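You operate a simulated robot arm through the tools that you are given. There is no shell and no other tool. Be economical: measure what you need, move in short steps, check, and stop when the job is done.

You run a simulated two-armed robot. Do the job below in one go: nothing can be reset, and whatever is moved stays where it is left.

TASK
Take the green checked cloth from the door end of the long worktop and hang it over the oven door handle.

The check looks at the end state, three seconds after you hand in, the way a careful person would. Anything else that was tipped, shoved, dropped, spilled or broken makes it a failure. Flat cloth is picked up by pressing the open fingertips on it (5 to 10 N) and closing them slowly along it; thin cloth reads only 2 to 8 mm in the jaws.

THE ROBOT
Two 7-joint arms with two-finger parallel grippers on one trunk, on a base that drives. Base frame: it is fixed to the floor where the robot stands at the start and does not move with it; the origin is under the middle of the robot, x ahead of it, y to its left, z up; the surface under the hand at the start is at about z = 910. Readings come in mm, degrees, newtons and seconds.
The left shoulder is at the start at [50, 168, 1032], the right one opposite. With the tool pointing down near the work surface each hand reaches from about 100 to 640 mm from the robot's upright axis, wherever it stands, measured 20 degrees to its own side. Places, roughly: green checked cloth [600, 0, 900]. Payload 1.57 kg a hand.
The tool frame of a hand sits at the grasp point between the pads (the TCP): z along the fingers, y along the line on which they close. The tips reach 30 mm beyond it. Largest opening 80 mm; finger width 17, thickness 12; the body of the gripper, 40 by 82 mm, starts 80 mm behind the TCP.
Orientation is told as [roll, pitch, yaw] about the base's x, y, z axes, in that order, counted from this pose: with the fingers straight down and closing along the base's y, the tool's x points along the base's -x, its y along +y and its z along -z.

THE INTERFACE
- The arms move only by the tool servo_tool. It takes "left_motion", "right_motion" or both (then of equal length, played together; a hand with none holds still); each is a list of rows, each an object of numbers (a shift or turn left out is 0, a gripper value left out holds the last): "tx", "ty", "tz": the shift along the tool's x, y, z in m; "rx", "ry", "rz": the turn, a rotation vector about the tool's x, y, z in degrees; "gripper": the finger opening in m, from 0 to 0.08. In form: [{"tx": .., "ty": .., "tz": .., "rx": .., "ry": .., "rz": .., "gripper": ..}, ...]. A call has 1 to 20 rows; each row is the pose to reach, as a shift and turn from the pose commanded when the call began, along the tool's axes at that moment. Each row takes 0.2 s and may step no farther than 50 mm and 8.6 degrees from the row before; otherwise, or with a gripper value out of range, the whole call is refused. A pose out of reach is approached as far as the arm can. The call stops where the force on the tool passes 40 N (or 10 N more than at its start, if that is more) or the arm is blocked; 0.2 s more then pass. The fingers move at their own pace (about 45 mm/s each) and stop on an object; they squeeze with about 28 N. The grip force told is the motor's: it shows also when the fingers shut on nothing. Time passes only in rows, and 0.2 s behind the last, so rows that repeat a pose let the fingers close. It gives the time, the measured TCP pose, the force on the tool (base axes), the opening and the grip force at its end, in the units of the frame above (readings bear some noise), with the torque about the TCP (base axes, N m) and any sound that the robot's microphone picked up.
- Cameras (640 x 400 px; columns grow to the right, rows downward): "scene" is now at [133.1, -0.7, 1264]; the picture's right is [-0.02, -1.00, 0.00], its down [-0.37, 0.01, -0.93] and it looks along [0.93, -0.01, -0.37] (base axes); focal length 289 px, centre (320, 200). "left" rides on the left gripper at [72, 7, -122] in its tool frame; the picture's right is [-0.09, 1.00, 0.00], its down [-0.84, -0.08, -0.54] and it looks along [-0.54, -0.05, 0.84] (tool axes); focal length 238 px, centre (320, 200). "right" rides on the right gripper at [72, -7, -122] in its tool frame; the picture's right is [0.09, 1.00, 0.00], its down [-0.84, 0.08, -0.54] and it looks along [-0.54, 0.05, 0.84] (tool axes); focal length 238 px, centre (320, 200). There is no depth. A picture from a camera that has moved, and an enlarged one, comes with that camera's place and axes in the base frame and with its lens.
- camera(camera): a new picture of that camera. The clock stands still meanwhile.
- slide_trunk(by): slides the trunk up (or, below 0, down) by that many mm; the arms and the scene camera ride with it, the base frame stays. It gives what a move gives, with no picture.
- steer(legs): drives the robot by 1 to 6 legs, each [ahead, left, turn to the left] in mm, mm and degrees, along the robot's own axes; the way and the turn of a leg run together, so that a leg with both is an arc; at most 1500 mm and 180 degrees a leg. The arms and the cameras ride along, it lands a little off, and it stops where it bumps. It gives what a move gives.
- head_to(pan, tilt): turns the head with the scene camera to pan (to the left, within 80 degrees either way) and tilt (down, from -29 to 69), counted from straight ahead of the robot. It gives what a move gives.
- zoom(camera, box): a new picture of the part [left, top, right, bottom] of that camera's present view, enlarged. The clock stands still meanwhile.
- sign_off(): hands the job in; it is judged then, once.

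Work in short steps. Places have to be worked out from the pictures, the camera data and where the tool is seen: move nearer, look again, correct. Check each grasp and each placing, and mend what went wrong. You have 120 turns and 88 pictures in all, those below and enlarged ones among them. Open the grippers and draw the arms clear of the work before you hand the job in, unless the task says otherwise; then end with one line.

The tools are called after ">>>" as a command line: name --argument value ..., lists and objects as JSON in quotes. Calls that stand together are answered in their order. servo_tool: Moves the arms, as the interface text tells. Its arguments: {"type":"object","properties":{"left_motion":{"type":"array","items":{"type":"object","properties":{"tx":{"type":"number"},"ty":{"type":"number"},"tz":{"type":"number"},"rx":{"type":"number"},"ry":{"type":"number"},"rz":{"type":"number"},"gripper":{"type":"number"}}}},"right_motion":{"type":"array","items":{"type":"object","properties":{"tx":{"type":"number"},"ty":{"type":"number"},"tz":{"type":"number"},"rx":{"type":"number"},"ry":{"type":"number"},"rz":{"type":"number"},"gripper":{"type":"number"}}}}},"required":[]} The other tools are called the same way: slide_trunk (by) slides the trunk up or down; steer (legs) drives the base; head_to (pan, tilt) turns the head that bears the scene camera; camera (camera) takes a picture; zoom (camera, box) takes an enlarged picture of a part of a camera's view; sign_off () hands the job in.

At the start:

```text
time_s: 0.0
left_tool_pos: [391.2, 127.4, 1109.5]
left_orientation: [0.0, 0.1, 0.0]
left_ft_force: [-0.5, -0.8, -0.2]
left_torque: [0.01, -0.01, 0.0]
left_width: 79.9
left_gripper_force: 0.0
right_tool_pos: [329.7, -111.6, 1141.9]
right_orientation: [-0.1, -0.1, 0.0]
right_ft_force: [0.2, 0.5, 0.4]
right_torque: [0.01, -0.01, -0.02]
right_width: 79.7
right_gripper_force: 0.1
trunk travel left (down, up): [-200.0, 243.0]
robot x, y, heading: [-4.3, -2.6, -0.1]
head pan, tilt: [-0.9, 21.6]
```

scene: 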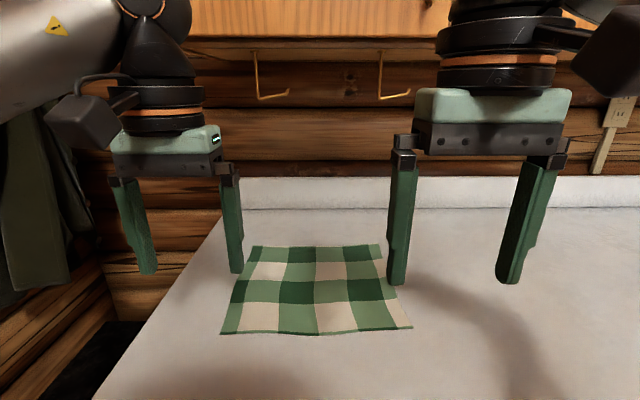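
right: 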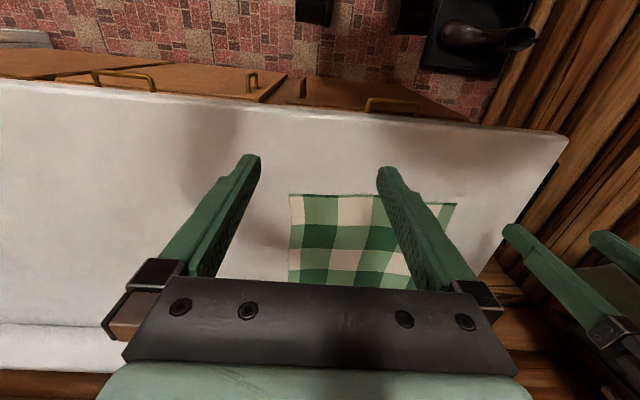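
left: 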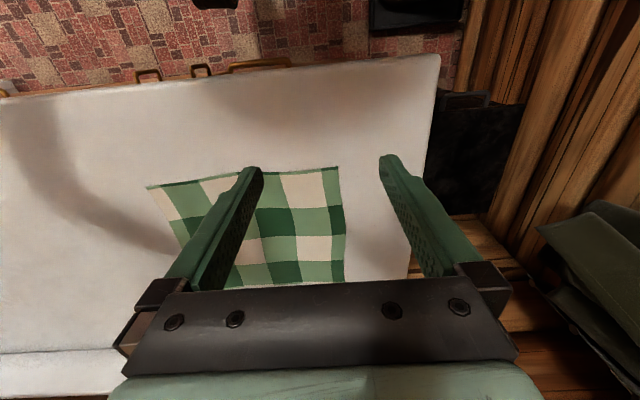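

The cloth lies flat ahead on the worktop; the oven isn't in view. I pan the head to the right first to find it.

>>> head_to --pan -75 --tilt 25

>>> camera --camera "scene"

>>> head_to --pan 75 --tilt 25

>>> camera --camera "scene"

```text
time_s: 1.5
left_tool_pos: [390.2, 127.0, 1109.6]
left_orientation: [0.0, 0.0, 0.0]
left_ft_force: [0.3, 0.4, 0.0]
left_torque: [-0.03, -0.02, 0.0]
left_width: 80.1
left_gripper_force: 0.0
right_tool_pos: [328.9, -111.6, 1142.0]
right_orientation: [0.0, -0.1, 0.0]
right_ft_force: [-0.4, -0.5, -0.4]
right_torque: [-0.01, 0.0, 0.0]
right_width: 79.9
right_gripper_force: 0.0
trunk travel left (down, up): [-200.0, 243.0]
robot x, y, heading: [-2.1, 0.2, -0.1]
head pan, tilt: [-75.0, 25.0]
```

```text
84 pictures are left
camera scene: at [64.1, -88.2, 1258.5], right [-0.97, -0.26, 0.0], down [-0.11, 0.41, -0.91], along [0.24, -0.88, -0.42], focal length 289 px, centre (320, 200)
```

scene: 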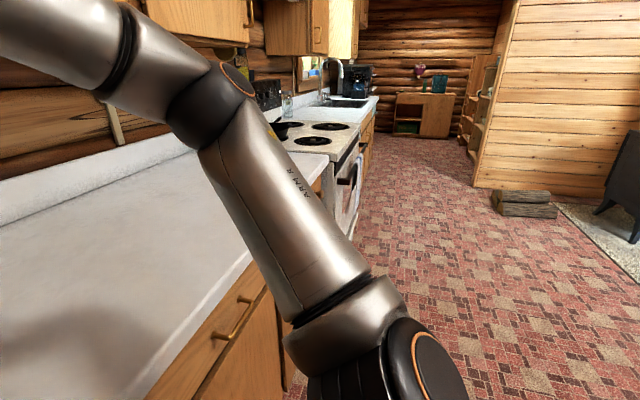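

```text
time_s: 3.8
left_tool_pos: [389.8, 127.1, 1110.0]
left_orientation: [0.0, 0.0, 0.0]
left_ft_force: [-0.4, 0.2, 0.8]
left_torque: [-0.01, -0.02, 0.01]
left_width: 80.0
left_gripper_force: 0.1
right_tool_pos: [329.3, -111.1, 1141.8]
right_orientation: [0.1, -0.1, 0.1]
right_ft_force: [0.5, -1.1, -0.5]
right_torque: [0.03, -0.01, -0.03]
right_width: 79.9
right_gripper_force: 0.1
trunk travel left (down, up): [-200.0, 243.0]
robot x, y, heading: [0.4, -1.1, -0.0]
head pan, tilt: [75.0, 25.0]
```

```text
83 pictures are left
camera scene: at [64.1, 89.8, 1258.5], right [0.97, -0.26, 0.0], down [-0.11, -0.41, -0.91], along [0.23, 0.88, -0.42], focal length 289 px, centre (320, 200)
```

scene: 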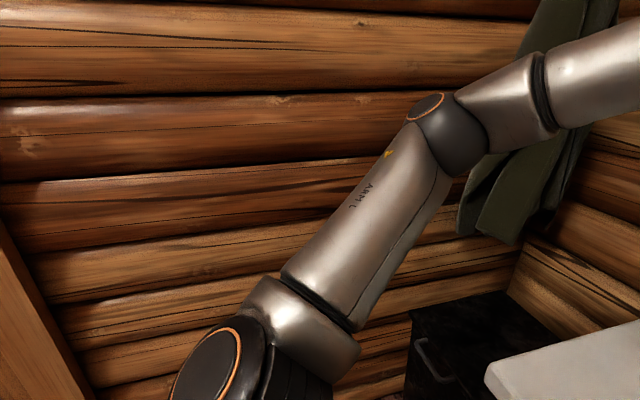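

The stove is off to the right along the same worktop run. I zoom on it for its handle.

>>> head_to --pan -75 --tilt 25

>>> zoom --camera "scene" --box '[240, 80, 400, 240]'

```text
time_s: 6.2
left_tool_pos: [390.7, 127.9, 1110.2]
left_orientation: [0.0, 0.0, 0.1]
left_ft_force: [-0.5, -0.2, -0.3]
left_torque: [0.01, -0.01, -0.03]
left_width: 80.0
left_gripper_force: 0.0
right_tool_pos: [329.0, -112.0, 1142.7]
right_orientation: [0.0, -0.1, 0.1]
right_ft_force: [-1.0, 0.3, -0.6]
right_torque: [-0.02, 0.0, -0.02]
right_width: 80.0
right_gripper_force: 0.0
trunk travel left (down, up): [-200.0, 243.0]
robot x, y, heading: [-2.0, -0.1, -0.2]
head pan, tilt: [-75.0, 25.0]
```

```text
2.50 times, centred on (320, 160) of scene
camera zoom: at [64.1, -88.2, 1258.5], right [-0.97, -0.26, 0.0], down [-0.11, 0.41, -0.91], along [0.23, -0.88, -0.42], focal length 723 px, centre (320, 300)
```

zoom: 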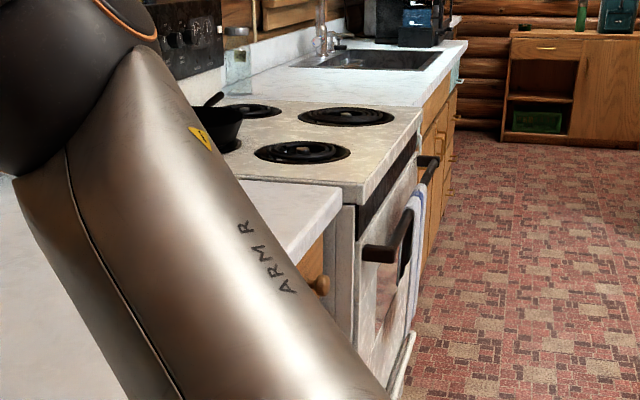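

I'll go and inspect the oven front before touching the cloth: back off, then slide right.

>>> steer --legs '[[-300, 0, 0], [0, -1450, 0]]'

>>> head_to --pan 0 --tilt 40

>>> camera --camera "scene"

```text
time_s: 20.6
left_tool_pos: [78.1, -1315.5, 1109.8]
left_orientation: [0.0, 0.0, -0.8]
left_ft_force: [-0.5, -0.3, -0.2]
left_torque: [0.01, 0.0, -0.05]
left_width: 80.2
left_gripper_force: 0.0
right_tool_pos: [12.9, -1553.9, 1142.3]
right_orientation: [0.0, -0.1, -0.8]
right_ft_force: [0.1, 0.1, -0.9]
right_torque: [0.0, 0.0, 0.01]
right_width: 80.2
right_gripper_force: 0.0
trunk travel left (down, up): [-200.0, 243.0]
robot x, y, heading: [-317.8, -1437.5, -0.9]
head pan, tilt: [-75.0, 25.0]
```

```text
time_s: 22.1
left_tool_pos: [76.8, -1316.2, 1110.3]
left_orientation: [-0.1, 0.1, -0.7]
left_ft_force: [-0.2, -0.5, 1.0]
left_torque: [0.01, 0.03, 0.01]
left_width: 79.9
left_gripper_force: 0.0
right_tool_pos: [12.0, -1555.0, 1142.7]
right_orientation: [0.0, -0.1, -0.9]
right_ft_force: [-0.3, -0.2, 0.2]
right_torque: [0.01, 0.01, 0.03]
right_width: 80.0
right_gripper_force: 0.0
trunk travel left (down, up): [-200.0, 243.0]
robot x, y, heading: [-312.2, -1436.8, -0.8]
head pan, tilt: [0.0, 40.0]
```

```text
81 pictures are left
camera scene: at [-189.3, -1439.1, 1235.2], right [-0.02, -1.0, 0.0], down [-0.64, 0.01, -0.77], along [0.77, -0.01, -0.64], focal length 289 px, centre (320, 200)
```

scene: 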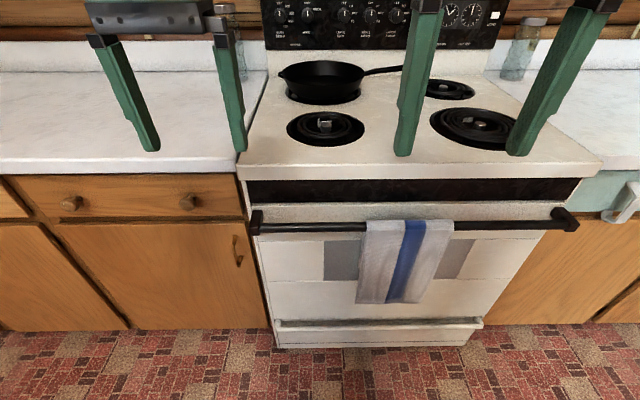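

The handle already carries a striped towel in its middle; free bar is about y −1315…−1534 and −1721…−1960. I take the left hand camera as a second viewpoint to triangulate the bar's x and z.

>>> camera --camera "left"

>>> zoom --camera "scene" --box '[400, 130, 640, 280]'

```text
80 pictures are left
camera left: at [6.3, -1309.2, 1230.8], right [0.11, 0.99, 0.0], down [0.84, -0.09, 0.54], along [0.54, -0.06, -0.84], focal length 238 px, centre (320, 200)
```

left: 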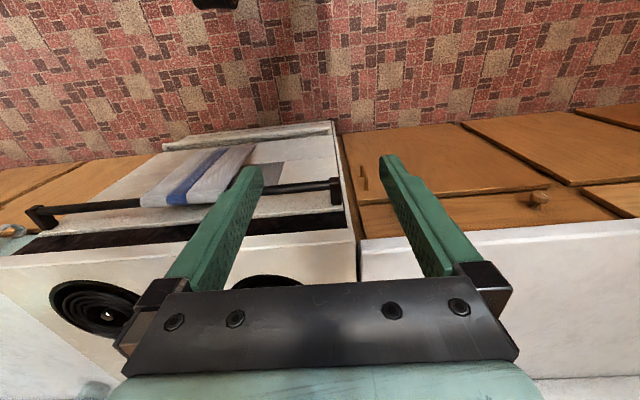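

```text
2.67 times, centred on (520, 205) of scene
camera zoom: at [-189.3, -1439.1, 1235.2], right [-0.02, -1.0, 0.0], down [-0.64, 0.01, -0.77], along [0.77, -0.01, -0.64], focal length 771 px, centre (-213, 187)
```

zoom: 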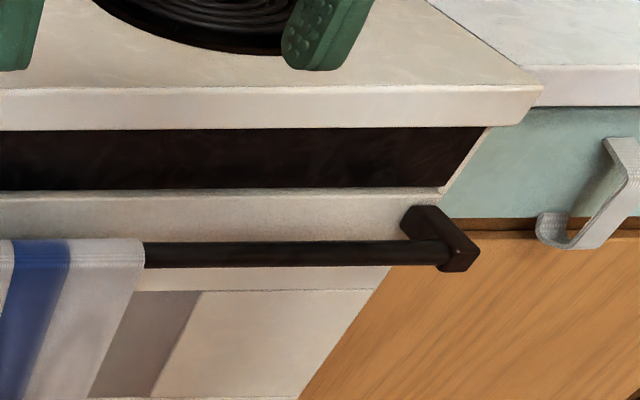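

Triangulated: bar centre about x 261, z 802, some 20 mm thick, with a narrow gap to the door. I drive back to the cloth now.

>>> steer --legs '[[0, 1440, 0.8], [310, 0, 0]]'

>>> head_to --pan 0 --tilt 40

>>> camera --camera "scene"

```text
time_s: 36.6
left_tool_pos: [366.5, 159.5, 1110.1]
left_orientation: [0.1, -0.2, 1.3]
left_ft_force: [0.3, -0.4, -0.4]
left_torque: [-0.04, 0.02, -0.03]
left_width: 80.2
left_gripper_force: 0.1
right_tool_pos: [310.4, -78.8, 1142.3]
right_orientation: [0.0, -0.1, 1.3]
right_ft_force: [-0.2, 0.5, -0.5]
right_torque: [-0.01, 0.04, 0.0]
right_width: 79.9
right_gripper_force: 0.0
trunk travel left (down, up): [-200.0, 243.0]
robot x, y, heading: [-17.2, 22.9, 1.3]
head pan, tilt: [0.0, 40.0]
```

```text
time_s: 37.2
left_tool_pos: [366.5, 161.2, 1111.2]
left_orientation: [0.0, -0.1, 1.3]
left_ft_force: [-0.1, 0.3, 0.1]
left_torque: [-0.01, -0.02, 0.01]
left_width: 80.3
left_gripper_force: 0.1
right_tool_pos: [310.2, -79.4, 1142.9]
right_orientation: [0.0, -0.2, 1.3]
right_ft_force: [-0.2, 0.8, 0.2]
right_torque: [0.01, 0.02, 0.05]
right_width: 79.8
right_gripper_force: 0.1
trunk travel left (down, up): [-200.0, 243.0]
robot x, y, heading: [-24.8, 24.5, 1.2]
head pan, tilt: [0.0, 40.0]
```

```text
78 pictures are left
camera scene: at [104.1, 28.9, 1235.2], right [0.02, -1.0, 0.0], down [-0.64, -0.01, -0.77], along [0.77, 0.02, -0.64], focal length 289 px, centre (320, 200)
```

scene: 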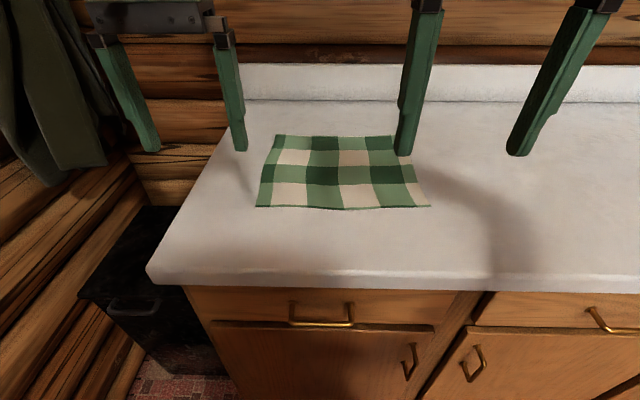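

Near edge lies at about x 482–488, y +150 to −153. I bring both hands above it at y ±104, tips about 55 mm over the top.

>>> servo_tool --left_motion '[{"tx": -0.021, "ty": -0.01, "tz": 0.02, "gripper": 0.07}, {"tx": -0.042, "ty": -0.02, "tz": 0.04}, {"tx": -0.064, "ty": -0.03, "tz": 0.06}, {"tx": -0.085, "ty": -0.04, "tz": 0.08}, {"tx": -0.106, "ty": -0.05, "tz": 0.1}, {"tx": -0.1272, "ty": -0.0604, "tz": 0.12}, {"tx": -0.1272, "ty": -0.0604, "tz": 0.12}]' --right_motion '[{"tx": -0.031, "ty": -0.005, "tz": 0.025, "gripper": 0.07}, {"tx": -0.062, "ty": -0.01, "tz": 0.05}, {"tx": -0.094, "ty": -0.015, "tz": 0.076}, {"tx": -0.125, "ty": -0.02, "tz": 0.1}, {"tx": -0.156, "ty": -0.025, "tz": 0.127}, {"tx": -0.1871, "ty": -0.0303, "tz": 0.152}, {"tx": -0.1871, "ty": -0.0303, "tz": 0.152}]'

>>> camera --camera "scene"

>>> camera --camera "left"

>>> camera --camera "right"

```text
time_s: 38.9
left_tool_pos: [494.2, 103.0, 989.3]
left_orientation: [0.0, -0.1, 1.3]
left_ft_force: [-0.9, 0.7, 0.2]
left_torque: [-0.01, 0.01, 0.04]
left_width: 70.1
left_gripper_force: 0.1
right_tool_pos: [496.5, -104.2, 989.7]
right_orientation: [-0.1, -0.1, 1.3]
right_ft_force: [0.4, 0.0, 0.5]
right_torque: [-0.01, -0.01, -0.02]
right_width: 70.2
right_gripper_force: 0.0
trunk travel left (down, up): [-200.0, 243.0]
robot x, y, heading: [-20.0, 26.5, 1.0]
head pan, tilt: [0.0, 40.0]
```

```text
77 pictures are left
camera scene: at [104.0, 28.9, 1235.2], right [0.02, -1.0, 0.0], down [-0.64, -0.01, -0.77], along [0.77, 0.02, -0.64], focal length 289 px, centre (320, 200)
```

scene: 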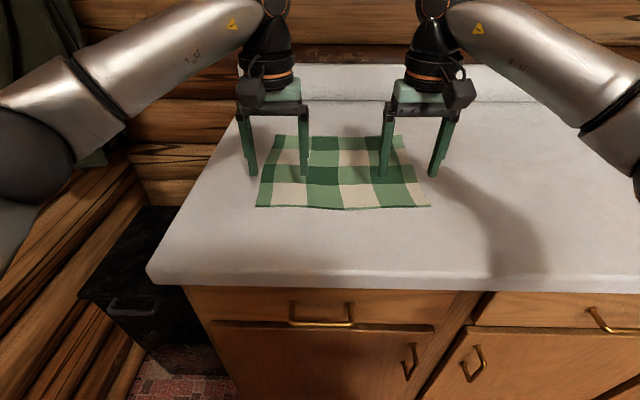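

```text
76 pictures are left
camera left: at [422.1, 108.0, 1111.0], right [0.07, 1.0, 0.0], down [0.84, -0.06, 0.54], along [0.54, -0.04, -0.84], focal length 238 px, centre (320, 200)
```

left: 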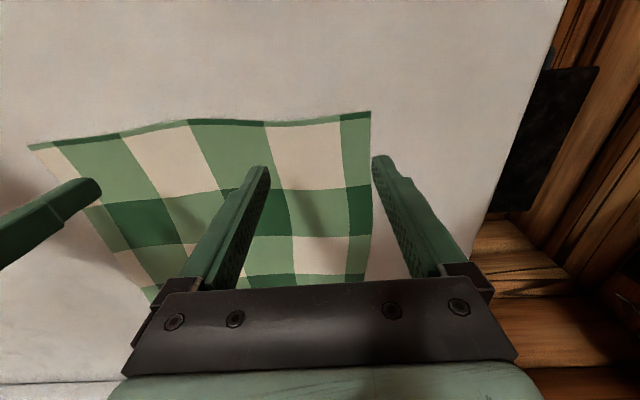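

```text
75 pictures are left
camera right: at [424.6, -113.4, 1112.1], right [-0.11, 0.99, 0.0], down [0.83, 0.1, 0.54], along [0.54, 0.06, -0.84], focal length 238 px, centre (320, 200)
```

right: 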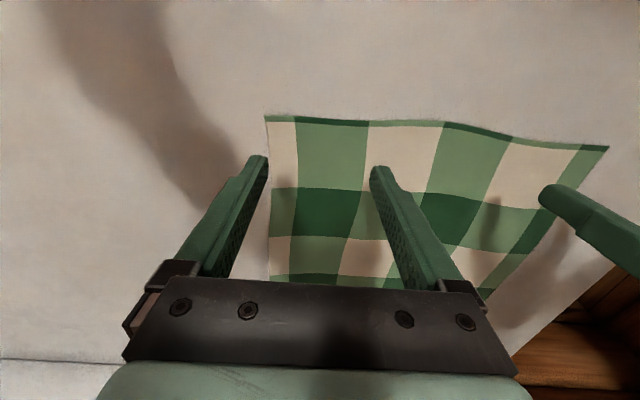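

The hand cameras put the edge nearer, at x ≈ 470 (surface about z 912). I shift the hands back and inward a bit and descend to a few mm above the cloth.

>>> servo_tool --left_motion '[{"tx": 0.012, "ty": -0.008, "tz": 0.02}, {"tx": 0.012, "ty": -0.008, "tz": 0.035}, {"tx": 0.012, "ty": -0.008, "tz": 0.04}, {"tx": 0.012, "ty": -0.008, "tz": 0.04}]' --right_motion '[{"tx": 0.0105, "ty": 0.006, "tz": 0.02}, {"tx": 0.0105, "ty": 0.006, "tz": 0.035}, {"tx": 0.0105, "ty": 0.006, "tz": 0.04}, {"tx": 0.0105, "ty": 0.006, "tz": 0.04}]'

>>> camera --camera "left"

>>> camera --camera "right"

```text
time_s: 39.9
left_tool_pos: [482.5, 96.6, 951.6]
left_orientation: [0.0, -0.1, 1.3]
left_ft_force: [-0.5, 0.4, -0.5]
left_torque: [0.01, -0.01, -0.01]
left_width: 69.9
left_gripper_force: 0.1
right_tool_pos: [487.0, -99.8, 951.0]
right_orientation: [0.1, 0.0, 1.3]
right_ft_force: [-0.8, -0.4, -0.4]
right_torque: [0.01, 0.02, 0.01]
right_width: 70.3
right_gripper_force: 0.1
trunk travel left (down, up): [-200.0, 243.0]
robot x, y, heading: [-20.7, 23.9, 1.2]
head pan, tilt: [0.0, 40.0]
```

```text
74 pictures are left
camera left: at [410.7, 101.1, 1072.0], right [0.07, 1.0, 0.0], down [0.84, -0.06, 0.54], along [0.54, -0.04, -0.84], focal length 238 px, centre (320, 200)
```

left: 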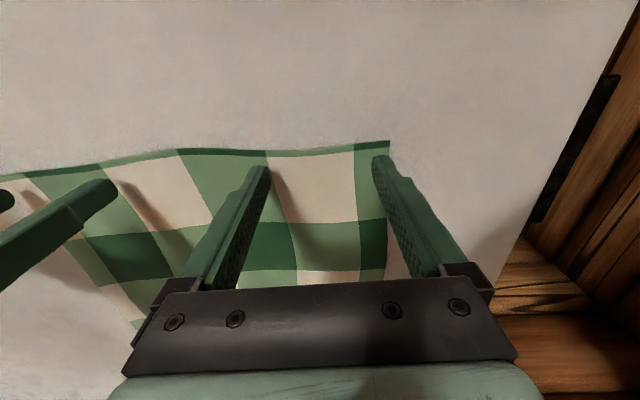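

```text
73 pictures are left
camera right: at [414.9, -108.4, 1073.5], right [-0.11, 0.99, 0.0], down [0.83, 0.1, 0.54], along [0.54, 0.06, -0.84], focal length 238 px, centre (320, 200)
```

right: 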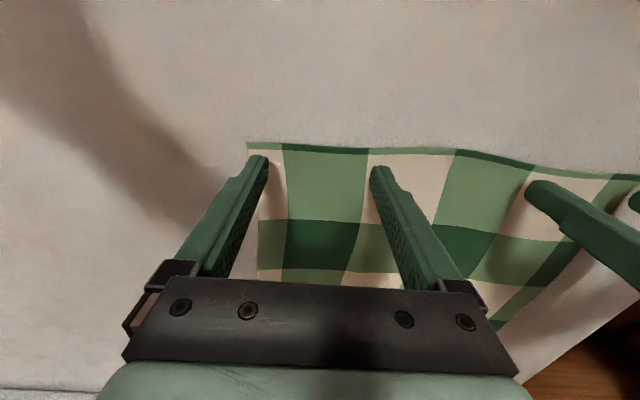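

Tips are just over the edge strip, as wanted. I creep down, both hands, watching for contact.

>>> servo_tool --left_motion '[{"tz": 0.004}, {"tz": 0.007}, {"tz": 0.009}, {"tz": 0.009}]' --right_motion '[{"tz": 0.004}, {"tz": 0.007}, {"tz": 0.009}, {"tz": 0.009}]'

```text
time_s: 40.9
left_tool_pos: [483.1, 95.8, 940.6]
left_orientation: [0.1, -0.1, 1.2]
left_ft_force: [0.5, -0.4, 0.9]
left_torque: [0.02, 0.03, -0.01]
left_width: 70.0
left_gripper_force: 0.1
right_tool_pos: [487.1, -99.9, 941.0]
right_orientation: [0.0, -0.1, 1.2]
right_ft_force: [-0.5, 0.2, 0.2]
right_torque: [0.0, -0.02, 0.01]
right_width: 70.2
right_gripper_force: 0.2
trunk travel left (down, up): [-200.0, 243.0]
robot x, y, heading: [-23.2, 25.8, 1.4]
head pan, tilt: [0.0, 40.0]
```

No contact yet; a bit further.

>>> servo_tool --left_motion '[{"tz": 0.002}, {"tz": 0.003}, {"tz": 0.003}]' --right_motion '[{"tz": 0.002}, {"tz": 0.003}, {"tz": 0.003}]'

```text
time_s: 41.6
left_tool_pos: [483.2, 95.8, 941.1]
left_orientation: [-0.1, -0.4, 1.3]
left_ft_force: [2.8, 1.2, 19.0]
left_torque: [0.63, -0.04, -0.13]
left_width: 70.2
left_gripper_force: 0.3
right_tool_pos: [486.9, -99.7, 941.5]
right_orientation: [0.0, -0.4, 1.2]
right_ft_force: [2.1, -0.8, 12.8]
right_torque: [-0.16, 0.0, -0.03]
right_width: 70.2
right_gripper_force: 0.0
trunk travel left (down, up): [-200.0, 243.0]
robot x, y, heading: [-21.1, 23.9, 1.3]
head pan, tilt: [0.0, 40.0]
```

Contact at z ≈ 941 (surface ≈ 911). Too firm, so I ease to roughly 8 N and close slowly to gather the cloth.

>>> servo_tool --left_motion '[{"tz": -0.0017}, {"tz": -0.0017, "gripper": 0.064}, {"tz": -0.0017, "gripper": 0.058}, {"tz": -0.0017, "gripper": 0.052}, {"tz": -0.0017, "gripper": 0.046}, {"tz": -0.0017, "gripper": 0.04}]' --right_motion '[{"tz": -0.0008}, {"tz": -0.0008, "gripper": 0.064}, {"tz": -0.0008, "gripper": 0.058}, {"tz": -0.0008, "gripper": 0.052}, {"tz": -0.0008, "gripper": 0.046}, {"tz": -0.0008, "gripper": 0.04}]'

>>> camera --camera "left"

>>> camera --camera "right"

```text
time_s: 43.0
left_tool_pos: [480.7, 96.6, 941.3]
left_orientation: [-0.2, -0.1, 1.3]
left_ft_force: [-0.2, -1.0, 5.5]
left_torque: [0.0, 0.01, 0.06]
left_width: 40.6
left_gripper_force: 0.3
right_tool_pos: [486.3, -99.8, 941.2]
right_orientation: [0.0, -0.2, 1.3]
right_ft_force: [0.3, 1.5, 19.7]
right_torque: [-0.02, 0.09, 0.0]
right_width: 38.5
right_gripper_force: 0.1
trunk travel left (down, up): [-200.0, 243.0]
robot x, y, heading: [-20.2, 27.1, 1.1]
head pan, tilt: [0.0, 40.0]
```

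```text
72 pictures are left
camera left: at [409.6, 100.2, 1061.6], right [0.07, 1.0, 0.0], down [0.84, -0.06, 0.54], along [0.54, -0.04, -0.84], focal length 238 px, centre (320, 200)
```

left: 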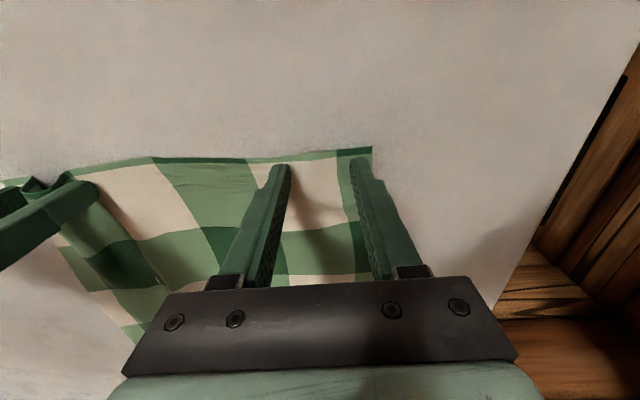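

```text
71 pictures are left
camera right: at [413.2, -107.9, 1063.8], right [-0.11, 0.99, 0.0], down [0.83, 0.1, 0.55], along [0.54, 0.06, -0.84], focal length 238 px, centre (320, 200)
```

right: 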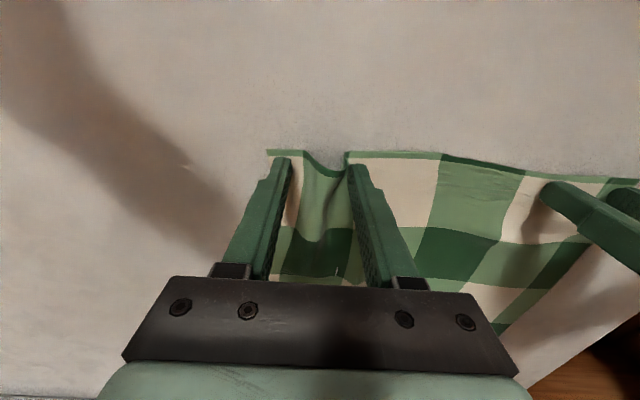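

The right side gathers into a fold; the left gathers less. I press the left slightly more, ease the right, and keep closing.

>>> servo_tool --left_motion '[{"tz": 0.0008, "gripper": 0.036}, {"tz": 0.0008, "gripper": 0.03}, {"tz": 0.0008, "gripper": 0.024}, {"tz": 0.0008, "gripper": 0.018}, {"tz": 0.0008, "gripper": 0.012}, {"tz": 0.0008, "gripper": 0.006}, {"tz": 0.0008, "gripper": 0.0}, {"tz": 0.0008, "gripper": 0.0}]' --right_motion '[{"tz": -0.0008, "gripper": 0.036}, {"tz": -0.0008, "gripper": 0.03}, {"tz": -0.0008, "gripper": 0.024}, {"tz": -0.0008, "gripper": 0.018}, {"tz": -0.0008, "gripper": 0.012}, {"tz": -0.0008, "gripper": 0.006}, {"tz": -0.0008, "gripper": 0.0}, {"tz": -0.0008, "gripper": 0.0}]'

>>> camera --camera "left"

>>> camera --camera "right"

```text
time_s: 44.9
left_tool_pos: [481.6, 94.1, 941.2]
left_orientation: [-0.2, -0.3, 1.1]
left_ft_force: [0.3, -9.1, 19.2]
left_torque: [-0.2, 0.02, 0.04]
left_width: 1.9
left_gripper_force: 22.9
right_tool_pos: [486.1, -100.0, 942.0]
right_orientation: [0.1, -0.2, 1.4]
right_ft_force: [0.2, 11.1, 6.4]
right_torque: [0.32, 0.03, -0.05]
right_width: 2.0
right_gripper_force: 23.7
trunk travel left (down, up): [-200.0, 243.0]
robot x, y, heading: [-20.4, 28.3, 1.3]
head pan, tilt: [0.0, 40.0]
```

```text
70 pictures are left
camera left: at [409.7, 99.6, 1061.3], right [0.07, 1.0, 0.0], down [0.84, -0.06, 0.55], along [0.54, -0.04, -0.84], focal length 238 px, centre (320, 200)
```

left: 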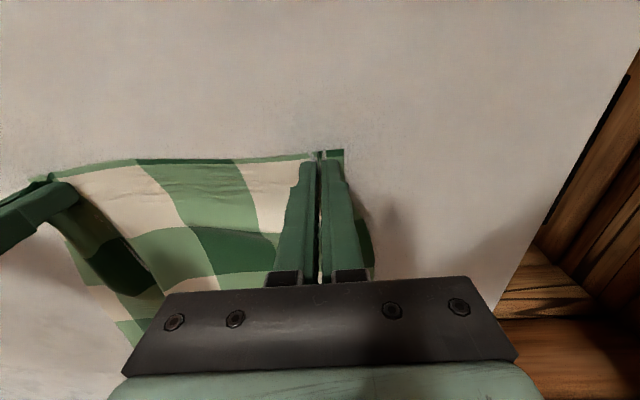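

```text
69 pictures are left
camera right: at [413.5, -107.3, 1064.0], right [-0.12, 0.99, 0.0], down [0.83, 0.1, 0.55], along [0.54, 0.06, -0.84], focal length 238 px, centre (320, 200)
```

right: 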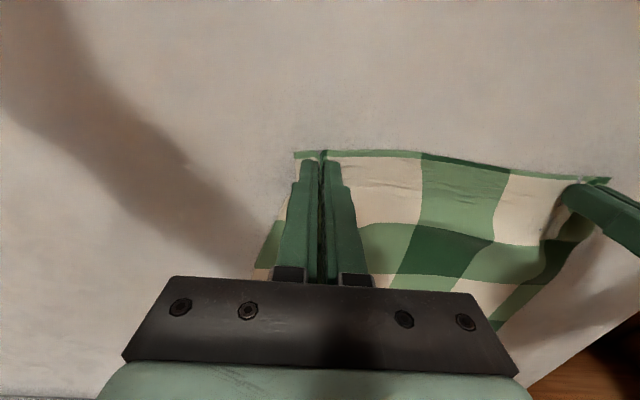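

Both jaws read 2 mm of cloth. I lift both hands together, drawing slightly back.

>>> servo_tool --left_motion '[{"tz": -0.02}, {"tz": -0.045}, {"tz": -0.07}, {"tz": -0.1, "tx": 0.01}, {"tz": -0.13, "tx": 0.02}, {"tz": -0.16, "tx": 0.03}, {"tz": -0.19, "tx": 0.04}, {"tz": -0.22, "tx": 0.05}, {"tz": -0.25, "tx": 0.06}, {"tz": -0.28, "tx": 0.07}, {"tz": -0.28, "tx": 0.07}]' --right_motion '[{"tz": -0.02}, {"tz": -0.045}, {"tz": -0.07}, {"tz": -0.1, "tx": 0.01}, {"tz": -0.13, "tx": 0.02}, {"tz": -0.16, "tx": 0.03}, {"tz": -0.19, "tx": 0.04}, {"tz": -0.22, "tx": 0.05}, {"tz": -0.25, "tx": 0.06}, {"tz": -0.28, "tx": 0.07}, {"tz": -0.28, "tx": 0.07}]'

>>> head_to --pan 0 --tilt 25

>>> camera --camera "scene"

```text
time_s: 47.2
left_tool_pos: [404.4, 94.0, 1206.6]
left_orientation: [-0.3, -0.2, 1.0]
left_ft_force: [1.0, -14.2, 1.3]
left_torque: [-0.43, -0.07, 0.05]
left_width: 1.6
left_gripper_force: 23.7
left hand out of reach, approached as far as the arm can: row 10, 11
right_tool_pos: [414.2, -100.1, 1216.4]
right_orientation: [0.2, -0.2, 1.6]
right_ft_force: [-0.4, 14.7, -0.7]
right_torque: [0.44, -0.01, -0.05]
right_width: 2.4
right_gripper_force: 23.6
right hand out of reach, approached as far as the arm can: row 10, 11
trunk travel left (down, up): [-200.0, 243.0]
robot x, y, heading: [-19.0, 22.1, 1.2]
head pan, tilt: [0.0, 40.0]
```

```text
time_s: 48.0
left_tool_pos: [405.0, 96.0, 1204.6]
left_orientation: [-0.2, -0.1, 1.2]
left_ft_force: [0.1, -18.9, 0.9]
left_torque: [-0.58, -0.06, 0.13]
left_width: 2.1
left_gripper_force: 23.2
right_tool_pos: [414.9, -100.8, 1215.4]
right_orientation: [0.2, 0.0, 1.4]
right_ft_force: [-0.9, 19.5, -0.9]
right_torque: [0.55, 0.03, -0.05]
right_width: 2.3
right_gripper_force: 23.3
trunk travel left (down, up): [-200.0, 243.0]
robot x, y, heading: [-20.6, 22.2, 1.2]
head pan, tilt: [0.0, 25.0]
```

```text
68 pictures are left
camera scene: at [111.2, 29.0, 1258.5], right [0.02, -1.0, 0.0], down [-0.42, -0.01, -0.91], along [0.91, 0.02, -0.42], focal length 289 px, centre (320, 200)
```

scene: 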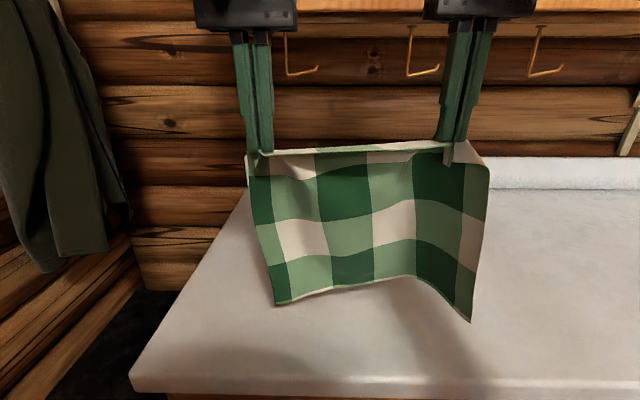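

Cloth is held along its edge by both hands, but stretched (≈19 N). I bring the hands 15 mm each inward to relieve it, then back off.

>>> servo_tool --left_motion '[{"ty": -0.005}, {"ty": -0.01}, {"ty": -0.015}, {"ty": -0.015}]' --right_motion '[{"ty": 0.005}, {"ty": 0.01}, {"ty": 0.015}, {"ty": 0.015}]'

>>> steer --legs '[[-310, 0, -1.2], [0, -1450, 0]]'

>>> camera --camera "scene"

```text
time_s: 49.0
left_tool_pos: [403.9, 81.6, 1203.1]
left_orientation: [-0.1, -0.2, 1.3]
left_ft_force: [-0.4, -0.2, -0.5]
left_torque: [0.0, -0.03, 0.02]
left_width: 2.1
left_gripper_force: 23.5
left hand out of reach, approached as far as the arm can: row 3, 4
right_tool_pos: [414.0, -88.6, 1214.0]
right_orientation: [0.0, -0.2, 1.2]
right_ft_force: [0.1, 0.4, 0.0]
right_torque: [0.01, 0.01, 0.01]
right_width: 2.1
right_gripper_force: 23.5
trunk travel left (down, up): [-200.0, 243.0]
robot x, y, heading: [-17.1, 23.9, 1.3]
head pan, tilt: [0.0, 25.0]
```

```text
time_s: 63.7
left_tool_pos: [90.2, -1402.1, 1203.6]
left_orientation: [-0.1, -0.2, -0.5]
left_ft_force: [0.1, -0.6, -0.3]
left_torque: [0.0, 0.0, 0.01]
left_width: 1.4
left_gripper_force: 23.4
right_tool_pos: [96.3, -1572.0, 1214.3]
right_orientation: [0.1, -0.3, -0.4]
right_ft_force: [-0.6, 0.0, 0.6]
right_torque: [0.0, -0.01, 0.01]
right_width: 2.3
right_gripper_force: 23.7
trunk travel left (down, up): [-200.0, 243.0]
robot x, y, heading: [-336.3, -1444.1, -0.8]
head pan, tilt: [0.0, 25.0]
```

```text
67 pictures are left
camera scene: at [-202.8, -1445.6, 1258.5], right [-0.01, -1.0, 0.0], down [-0.42, 0.0, -0.91], along [0.91, -0.01, -0.42], focal length 289 px, centre (320, 200)
```

scene: 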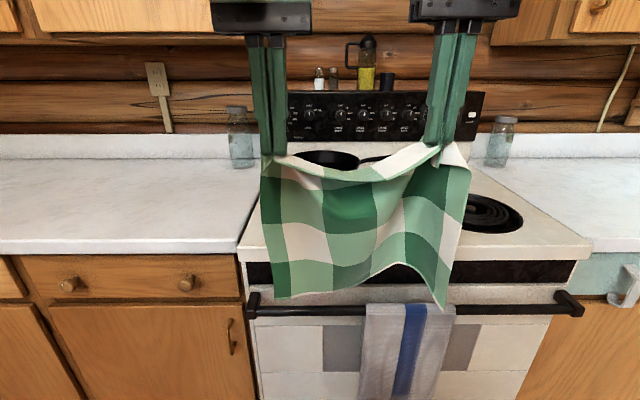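

The cloth hangs nicely, ~220 mm wide, over clean ground. The left free bar (y ≈ −1331…−1545) suits; I drive forward and slightly left so the cloth comes over y ≈ −1440, still high above the bar.

>>> steer --legs '[[150, 45, 0.8]]'

>>> head_to --pan 0 --tilt 45

>>> camera --camera "scene"

>>> camera --camera "left"

```text
time_s: 65.1
left_tool_pos: [238.7, -1350.7, 1202.6]
left_orientation: [-0.1, -0.2, 0.2]
left_ft_force: [0.6, 0.1, 0.0]
left_torque: [-0.03, 0.04, 0.03]
left_width: 1.8
left_gripper_force: 23.6
right_tool_pos: [245.8, -1520.4, 1213.6]
right_orientation: [0.0, -0.2, 0.2]
right_ft_force: [0.2, 0.4, 0.0]
right_torque: [0.0, 0.01, -0.03]
right_width: 1.9
right_gripper_force: 23.7
trunk travel left (down, up): [-200.0, 243.0]
robot x, y, heading: [-188.9, -1398.7, 0.5]
head pan, tilt: [0.0, 25.0]
```

```text
time_s: 66.0
left_tool_pos: [237.8, -1350.8, 1201.5]
left_orientation: [-0.1, -0.1, 0.3]
left_ft_force: [-0.4, 0.8, -0.2]
left_torque: [-0.01, -0.01, 0.0]
left_width: 1.8
left_gripper_force: 23.5
right_tool_pos: [244.8, -1521.3, 1214.0]
right_orientation: [0.0, -0.3, 0.1]
right_ft_force: [0.4, 0.0, 0.2]
right_torque: [-0.03, 0.01, -0.02]
right_width: 1.9
right_gripper_force: 23.7
trunk travel left (down, up): [-200.0, 243.0]
robot x, y, heading: [-186.8, -1398.1, -0.0]
head pan, tilt: [0.0, 45.0]
```

```text
66 pictures are left
camera scene: at [-66.3, -1399.1, 1228.0], right [0.0, -1.0, 0.0], down [-0.71, 0.0, -0.71], along [0.71, 0.0, -0.71], focal length 289 px, centre (320, 200)
```

scene: 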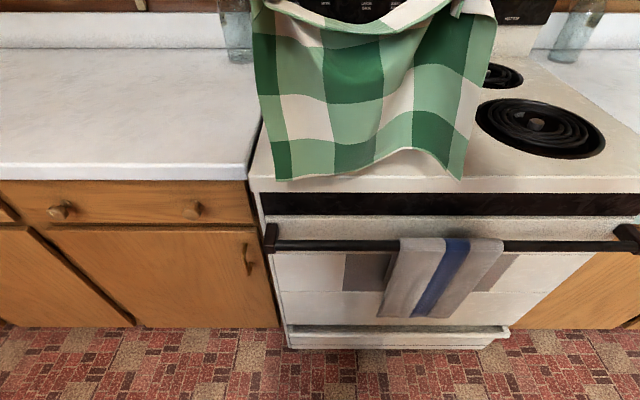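

```text
65 pictures are left
camera left: at [165.5, -1345.2, 1323.4], right [0.09, 1.0, 0.0], down [0.84, -0.07, 0.55], along [0.54, -0.05, -0.84], focal length 238 px, centre (320, 200)
```

left: 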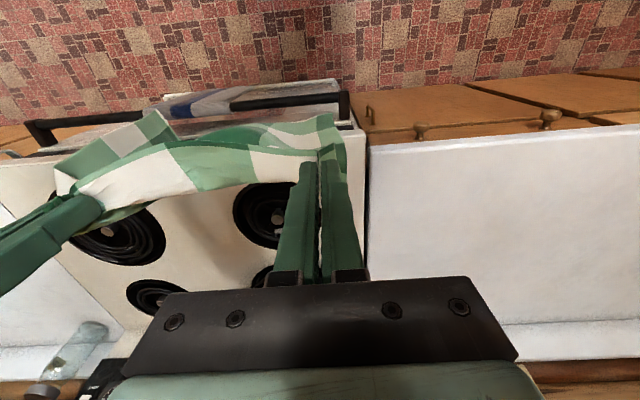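

Bar is about x 256, z 795; the cloth spans y ≈ −1333…−1580, so I shift 25 mm left. I lower until the hem is just below cooktop level yet above the bar, then advance to x ≈ 278.

>>> servo_tool --left_motion '[{"tz": 0.03, "ty": 0.012}, {"tz": 0.06, "ty": 0.025}, {"tz": 0.08, "ty": 0.025}, {"tz": 0.08, "ty": 0.025, "tx": -0.015}, {"tz": 0.08, "ty": 0.025, "tx": -0.03}, {"tz": 0.08, "ty": 0.025, "tx": -0.04}, {"tz": 0.08, "ty": 0.025, "tx": -0.04}, {"tz": 0.08, "ty": 0.025, "tx": -0.04}]' --right_motion '[{"tz": 0.034, "ty": 0.012}, {"tz": 0.068, "ty": 0.025}, {"tz": 0.092, "ty": 0.025}, {"tz": 0.092, "ty": 0.025, "tx": -0.012}, {"tz": 0.092, "ty": 0.025, "tx": -0.024}, {"tz": 0.092, "ty": 0.025, "tx": -0.033}, {"tz": 0.092, "ty": 0.025, "tx": -0.033}, {"tz": 0.092, "ty": 0.025, "tx": -0.033}]'

>>> camera --camera "scene"

>>> camera --camera "left"

>>> camera --camera "right"

```text
time_s: 67.8
left_tool_pos: [277.0, -1325.3, 1122.8]
left_orientation: [0.0, -0.2, 0.2]
left_ft_force: [0.2, 0.0, -0.1]
left_torque: [0.02, 0.0, 0.01]
left_width: 1.6
left_gripper_force: 23.9
right_tool_pos: [277.1, -1497.3, 1121.1]
right_orientation: [0.0, -0.2, 0.2]
right_ft_force: [0.2, -0.9, -1.0]
right_torque: [-0.02, -0.01, -0.01]
right_width: 2.1
right_gripper_force: 23.6
trunk travel left (down, up): [-200.0, 243.0]
robot x, y, heading: [-189.3, -1400.5, -0.1]
head pan, tilt: [0.0, 45.0]
```

```text
64 pictures are left
camera scene: at [-66.4, -1399.1, 1228.0], right [0.0, -1.0, 0.0], down [-0.71, 0.0, -0.71], along [0.71, 0.0, -0.71], focal length 289 px, centre (320, 200)
```

scene: 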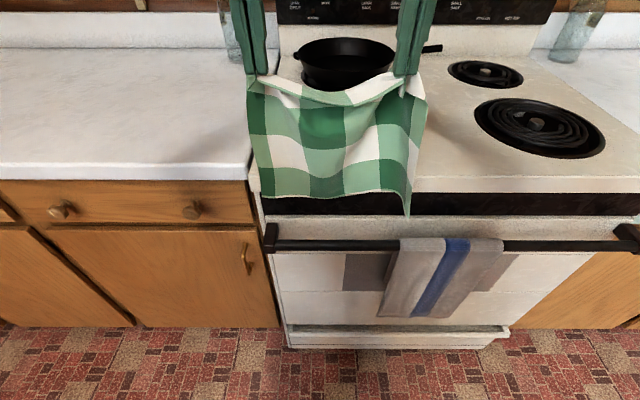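

```text
63 pictures are left
camera left: at [204.4, -1319.4, 1243.2], right [0.09, 1.0, 0.0], down [0.84, -0.07, 0.54], along [0.54, -0.05, -0.84], focal length 238 px, centre (320, 200)
```

left: 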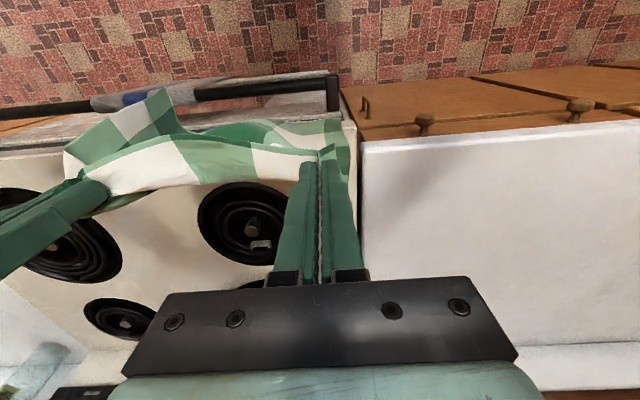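

```text
62 pictures are left
camera right: at [205.1, -1503.8, 1244.8], right [-0.1, 1.0, 0.0], down [0.83, 0.08, 0.55], along [0.54, 0.05, -0.84], focal length 238 px, centre (320, 200)
```

right: 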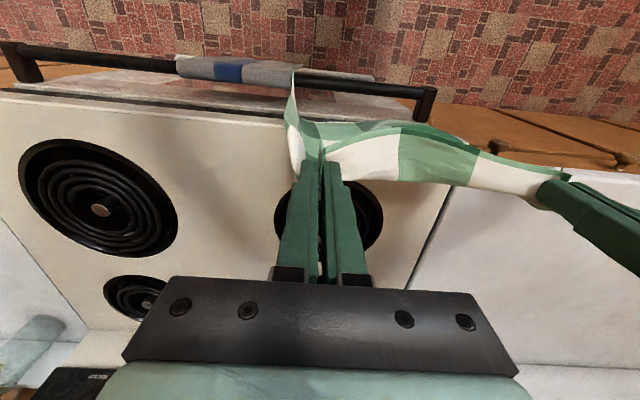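

The cloth's right flap curls forward (corner ≈ x 242, ahead of the bar at x 254), so it wouldn't enter the gap. I stretch the cloth a little and yaw the right hand so the flap swings back.

>>> servo_tool --left_motion '[{"ty": 0.004}, {"ty": 0.007}, {"ty": 0.007}, {"ty": 0.007}, {"ty": 0.007}]' --right_motion '[{"ty": -0.004, "rz": -8}, {"ty": -0.007, "rz": -16}, {"ty": -0.007, "rz": -24}, {"ty": -0.007, "rz": -30}, {"ty": -0.007, "rz": -30}]'

>>> camera --camera "scene"

>>> camera --camera "left"

>>> camera --camera "right"

```text
time_s: 69.0
left_tool_pos: [277.4, -1319.5, 1122.7]
left_orientation: [-0.1, -0.1, 0.2]
left_ft_force: [0.4, -3.4, 0.1]
left_torque: [-0.1, -0.03, 0.04]
left_width: 1.7
left_gripper_force: 23.3
right_tool_pos: [278.0, -1503.2, 1121.7]
right_orientation: [0.0, -0.1, 30.2]
right_ft_force: [0.2, 3.7, -0.6]
right_torque: [0.12, -0.02, -0.03]
right_width: 2.3
right_gripper_force: 23.5
trunk travel left (down, up): [-200.0, 243.0]
robot x, y, heading: [-185.8, -1400.0, 0.3]
head pan, tilt: [0.0, 45.0]
```

```text
61 pictures are left
camera scene: at [-66.4, -1399.1, 1228.0], right [0.0, -1.0, 0.0], down [-0.71, 0.0, -0.71], along [0.71, 0.0, -0.71], focal length 289 px, centre (320, 200)
```

scene: 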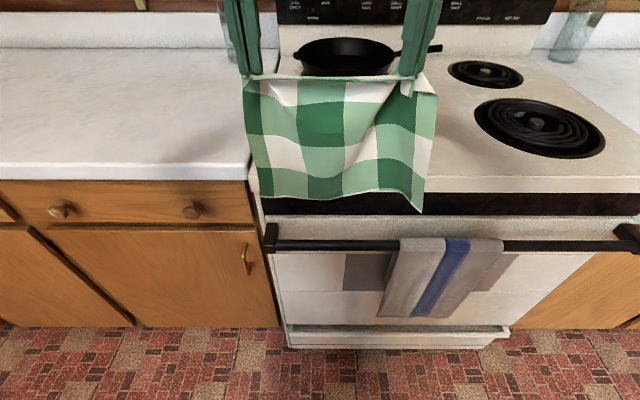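

```text
60 pictures are left
camera left: at [205.3, -1312.7, 1243.1], right [0.09, 1.0, 0.0], down [0.84, -0.07, 0.54], along [0.54, -0.05, -0.84], focal length 238 px, centre (320, 200)
```

left: 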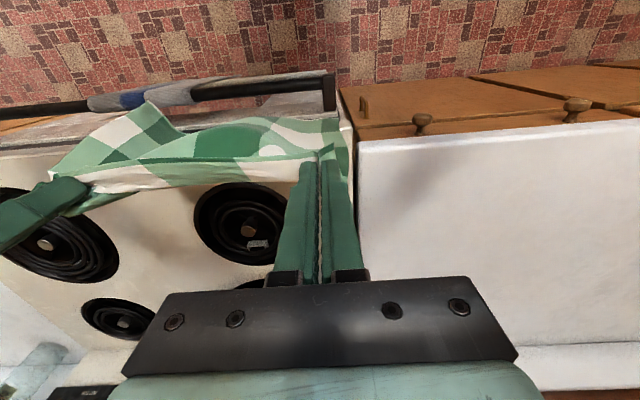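

```text
59 pictures are left
camera right: at [218.6, -1545.9, 1244.9], right [-0.58, 0.81, 0.0], down [0.68, 0.49, 0.54], along [0.44, 0.32, -0.84], focal length 238 px, centre (320, 200)
```

right: 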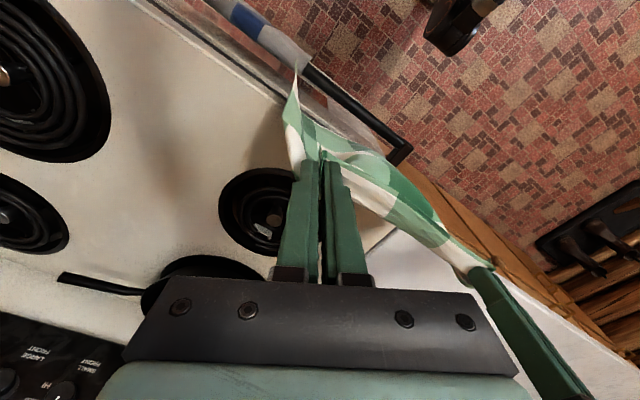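

Now the hem runs from x ≈ 300 (left) through 283 to 251 (right corner): a skew I can cancel by bringing the left hand back and the right hand forward, plus a small shift left.

>>> servo_tool --left_motion '[{"tx": 0.008, "ty": 0.003}, {"tx": 0.016, "ty": 0.006}, {"tx": 0.025, "ty": 0.008}, {"tx": 0.025, "ty": 0.008, "tz": 0.02}, {"tx": 0.025, "ty": 0.008, "tz": 0.04}, {"tx": 0.025, "ty": 0.008, "tz": 0.04}, {"tx": 0.025, "ty": 0.008, "tz": 0.04}]' --right_motion '[{"tx": -0.007, "ty": 0.0005}, {"tx": -0.014, "ty": 0.001}, {"tx": -0.0216, "ty": 0.0014}, {"tx": -0.0216, "ty": 0.0014, "tz": 0.02}, {"tx": -0.0216, "ty": 0.0014, "tz": 0.04}, {"tx": -0.0216, "ty": 0.0014, "tz": 0.04}, {"tx": -0.0216, "ty": 0.0014, "tz": 0.04}]'

>>> zoom --camera "scene" --box '[220, 130, 460, 280]'

>>> camera --camera "left"

>>> camera --camera "right"

```text
time_s: 70.5
left_tool_pos: [254.0, -1311.7, 1082.9]
left_orientation: [-0.1, -0.1, 0.3]
left_ft_force: [1.1, -2.9, 0.2]
left_torque: [-0.11, -0.02, 0.03]
left_width: 1.5
left_gripper_force: 24.2
right_tool_pos: [295.2, -1492.0, 1082.6]
right_orientation: [-0.1, -0.1, 30.2]
right_ft_force: [-0.6, 1.8, 0.2]
right_torque: [0.06, 0.02, -0.02]
right_width: 2.2
right_gripper_force: 23.3
trunk travel left (down, up): [-200.0, 243.0]
robot x, y, heading: [-188.7, -1399.6, 0.2]
head pan, tilt: [0.0, 45.0]
```

```text
2.67 times, centred on (340, 205) of scene
camera zoom: at [-66.4, -1399.1, 1227.9], right [0.0, -1.0, 0.0], down [-0.71, 0.0, -0.71], along [0.71, 0.0, -0.71], focal length 771 px, centre (267, 187)
```

zoom: 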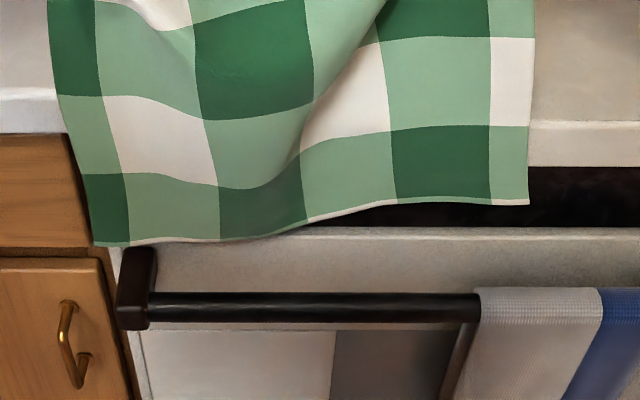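

```text
57 pictures are left
camera left: at [182.2, -1304.9, 1203.7], right [0.09, 1.0, 0.0], down [0.84, -0.07, 0.55], along [0.54, -0.05, -0.84], focal length 238 px, centre (320, 200)
```

left: 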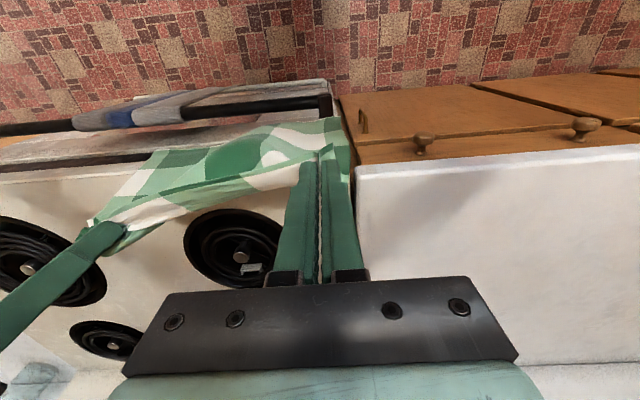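

```text
56 pictures are left
camera right: at [236.0, -1532.7, 1205.7], right [-0.58, 0.81, 0.0], down [0.68, 0.49, 0.54], along [0.44, 0.32, -0.84], focal length 238 px, centre (320, 200)
```

right: 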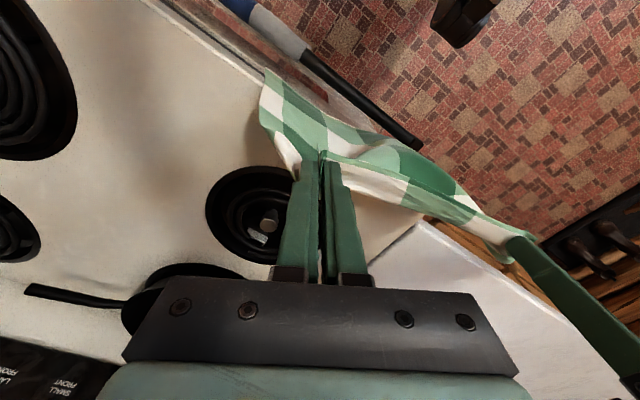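

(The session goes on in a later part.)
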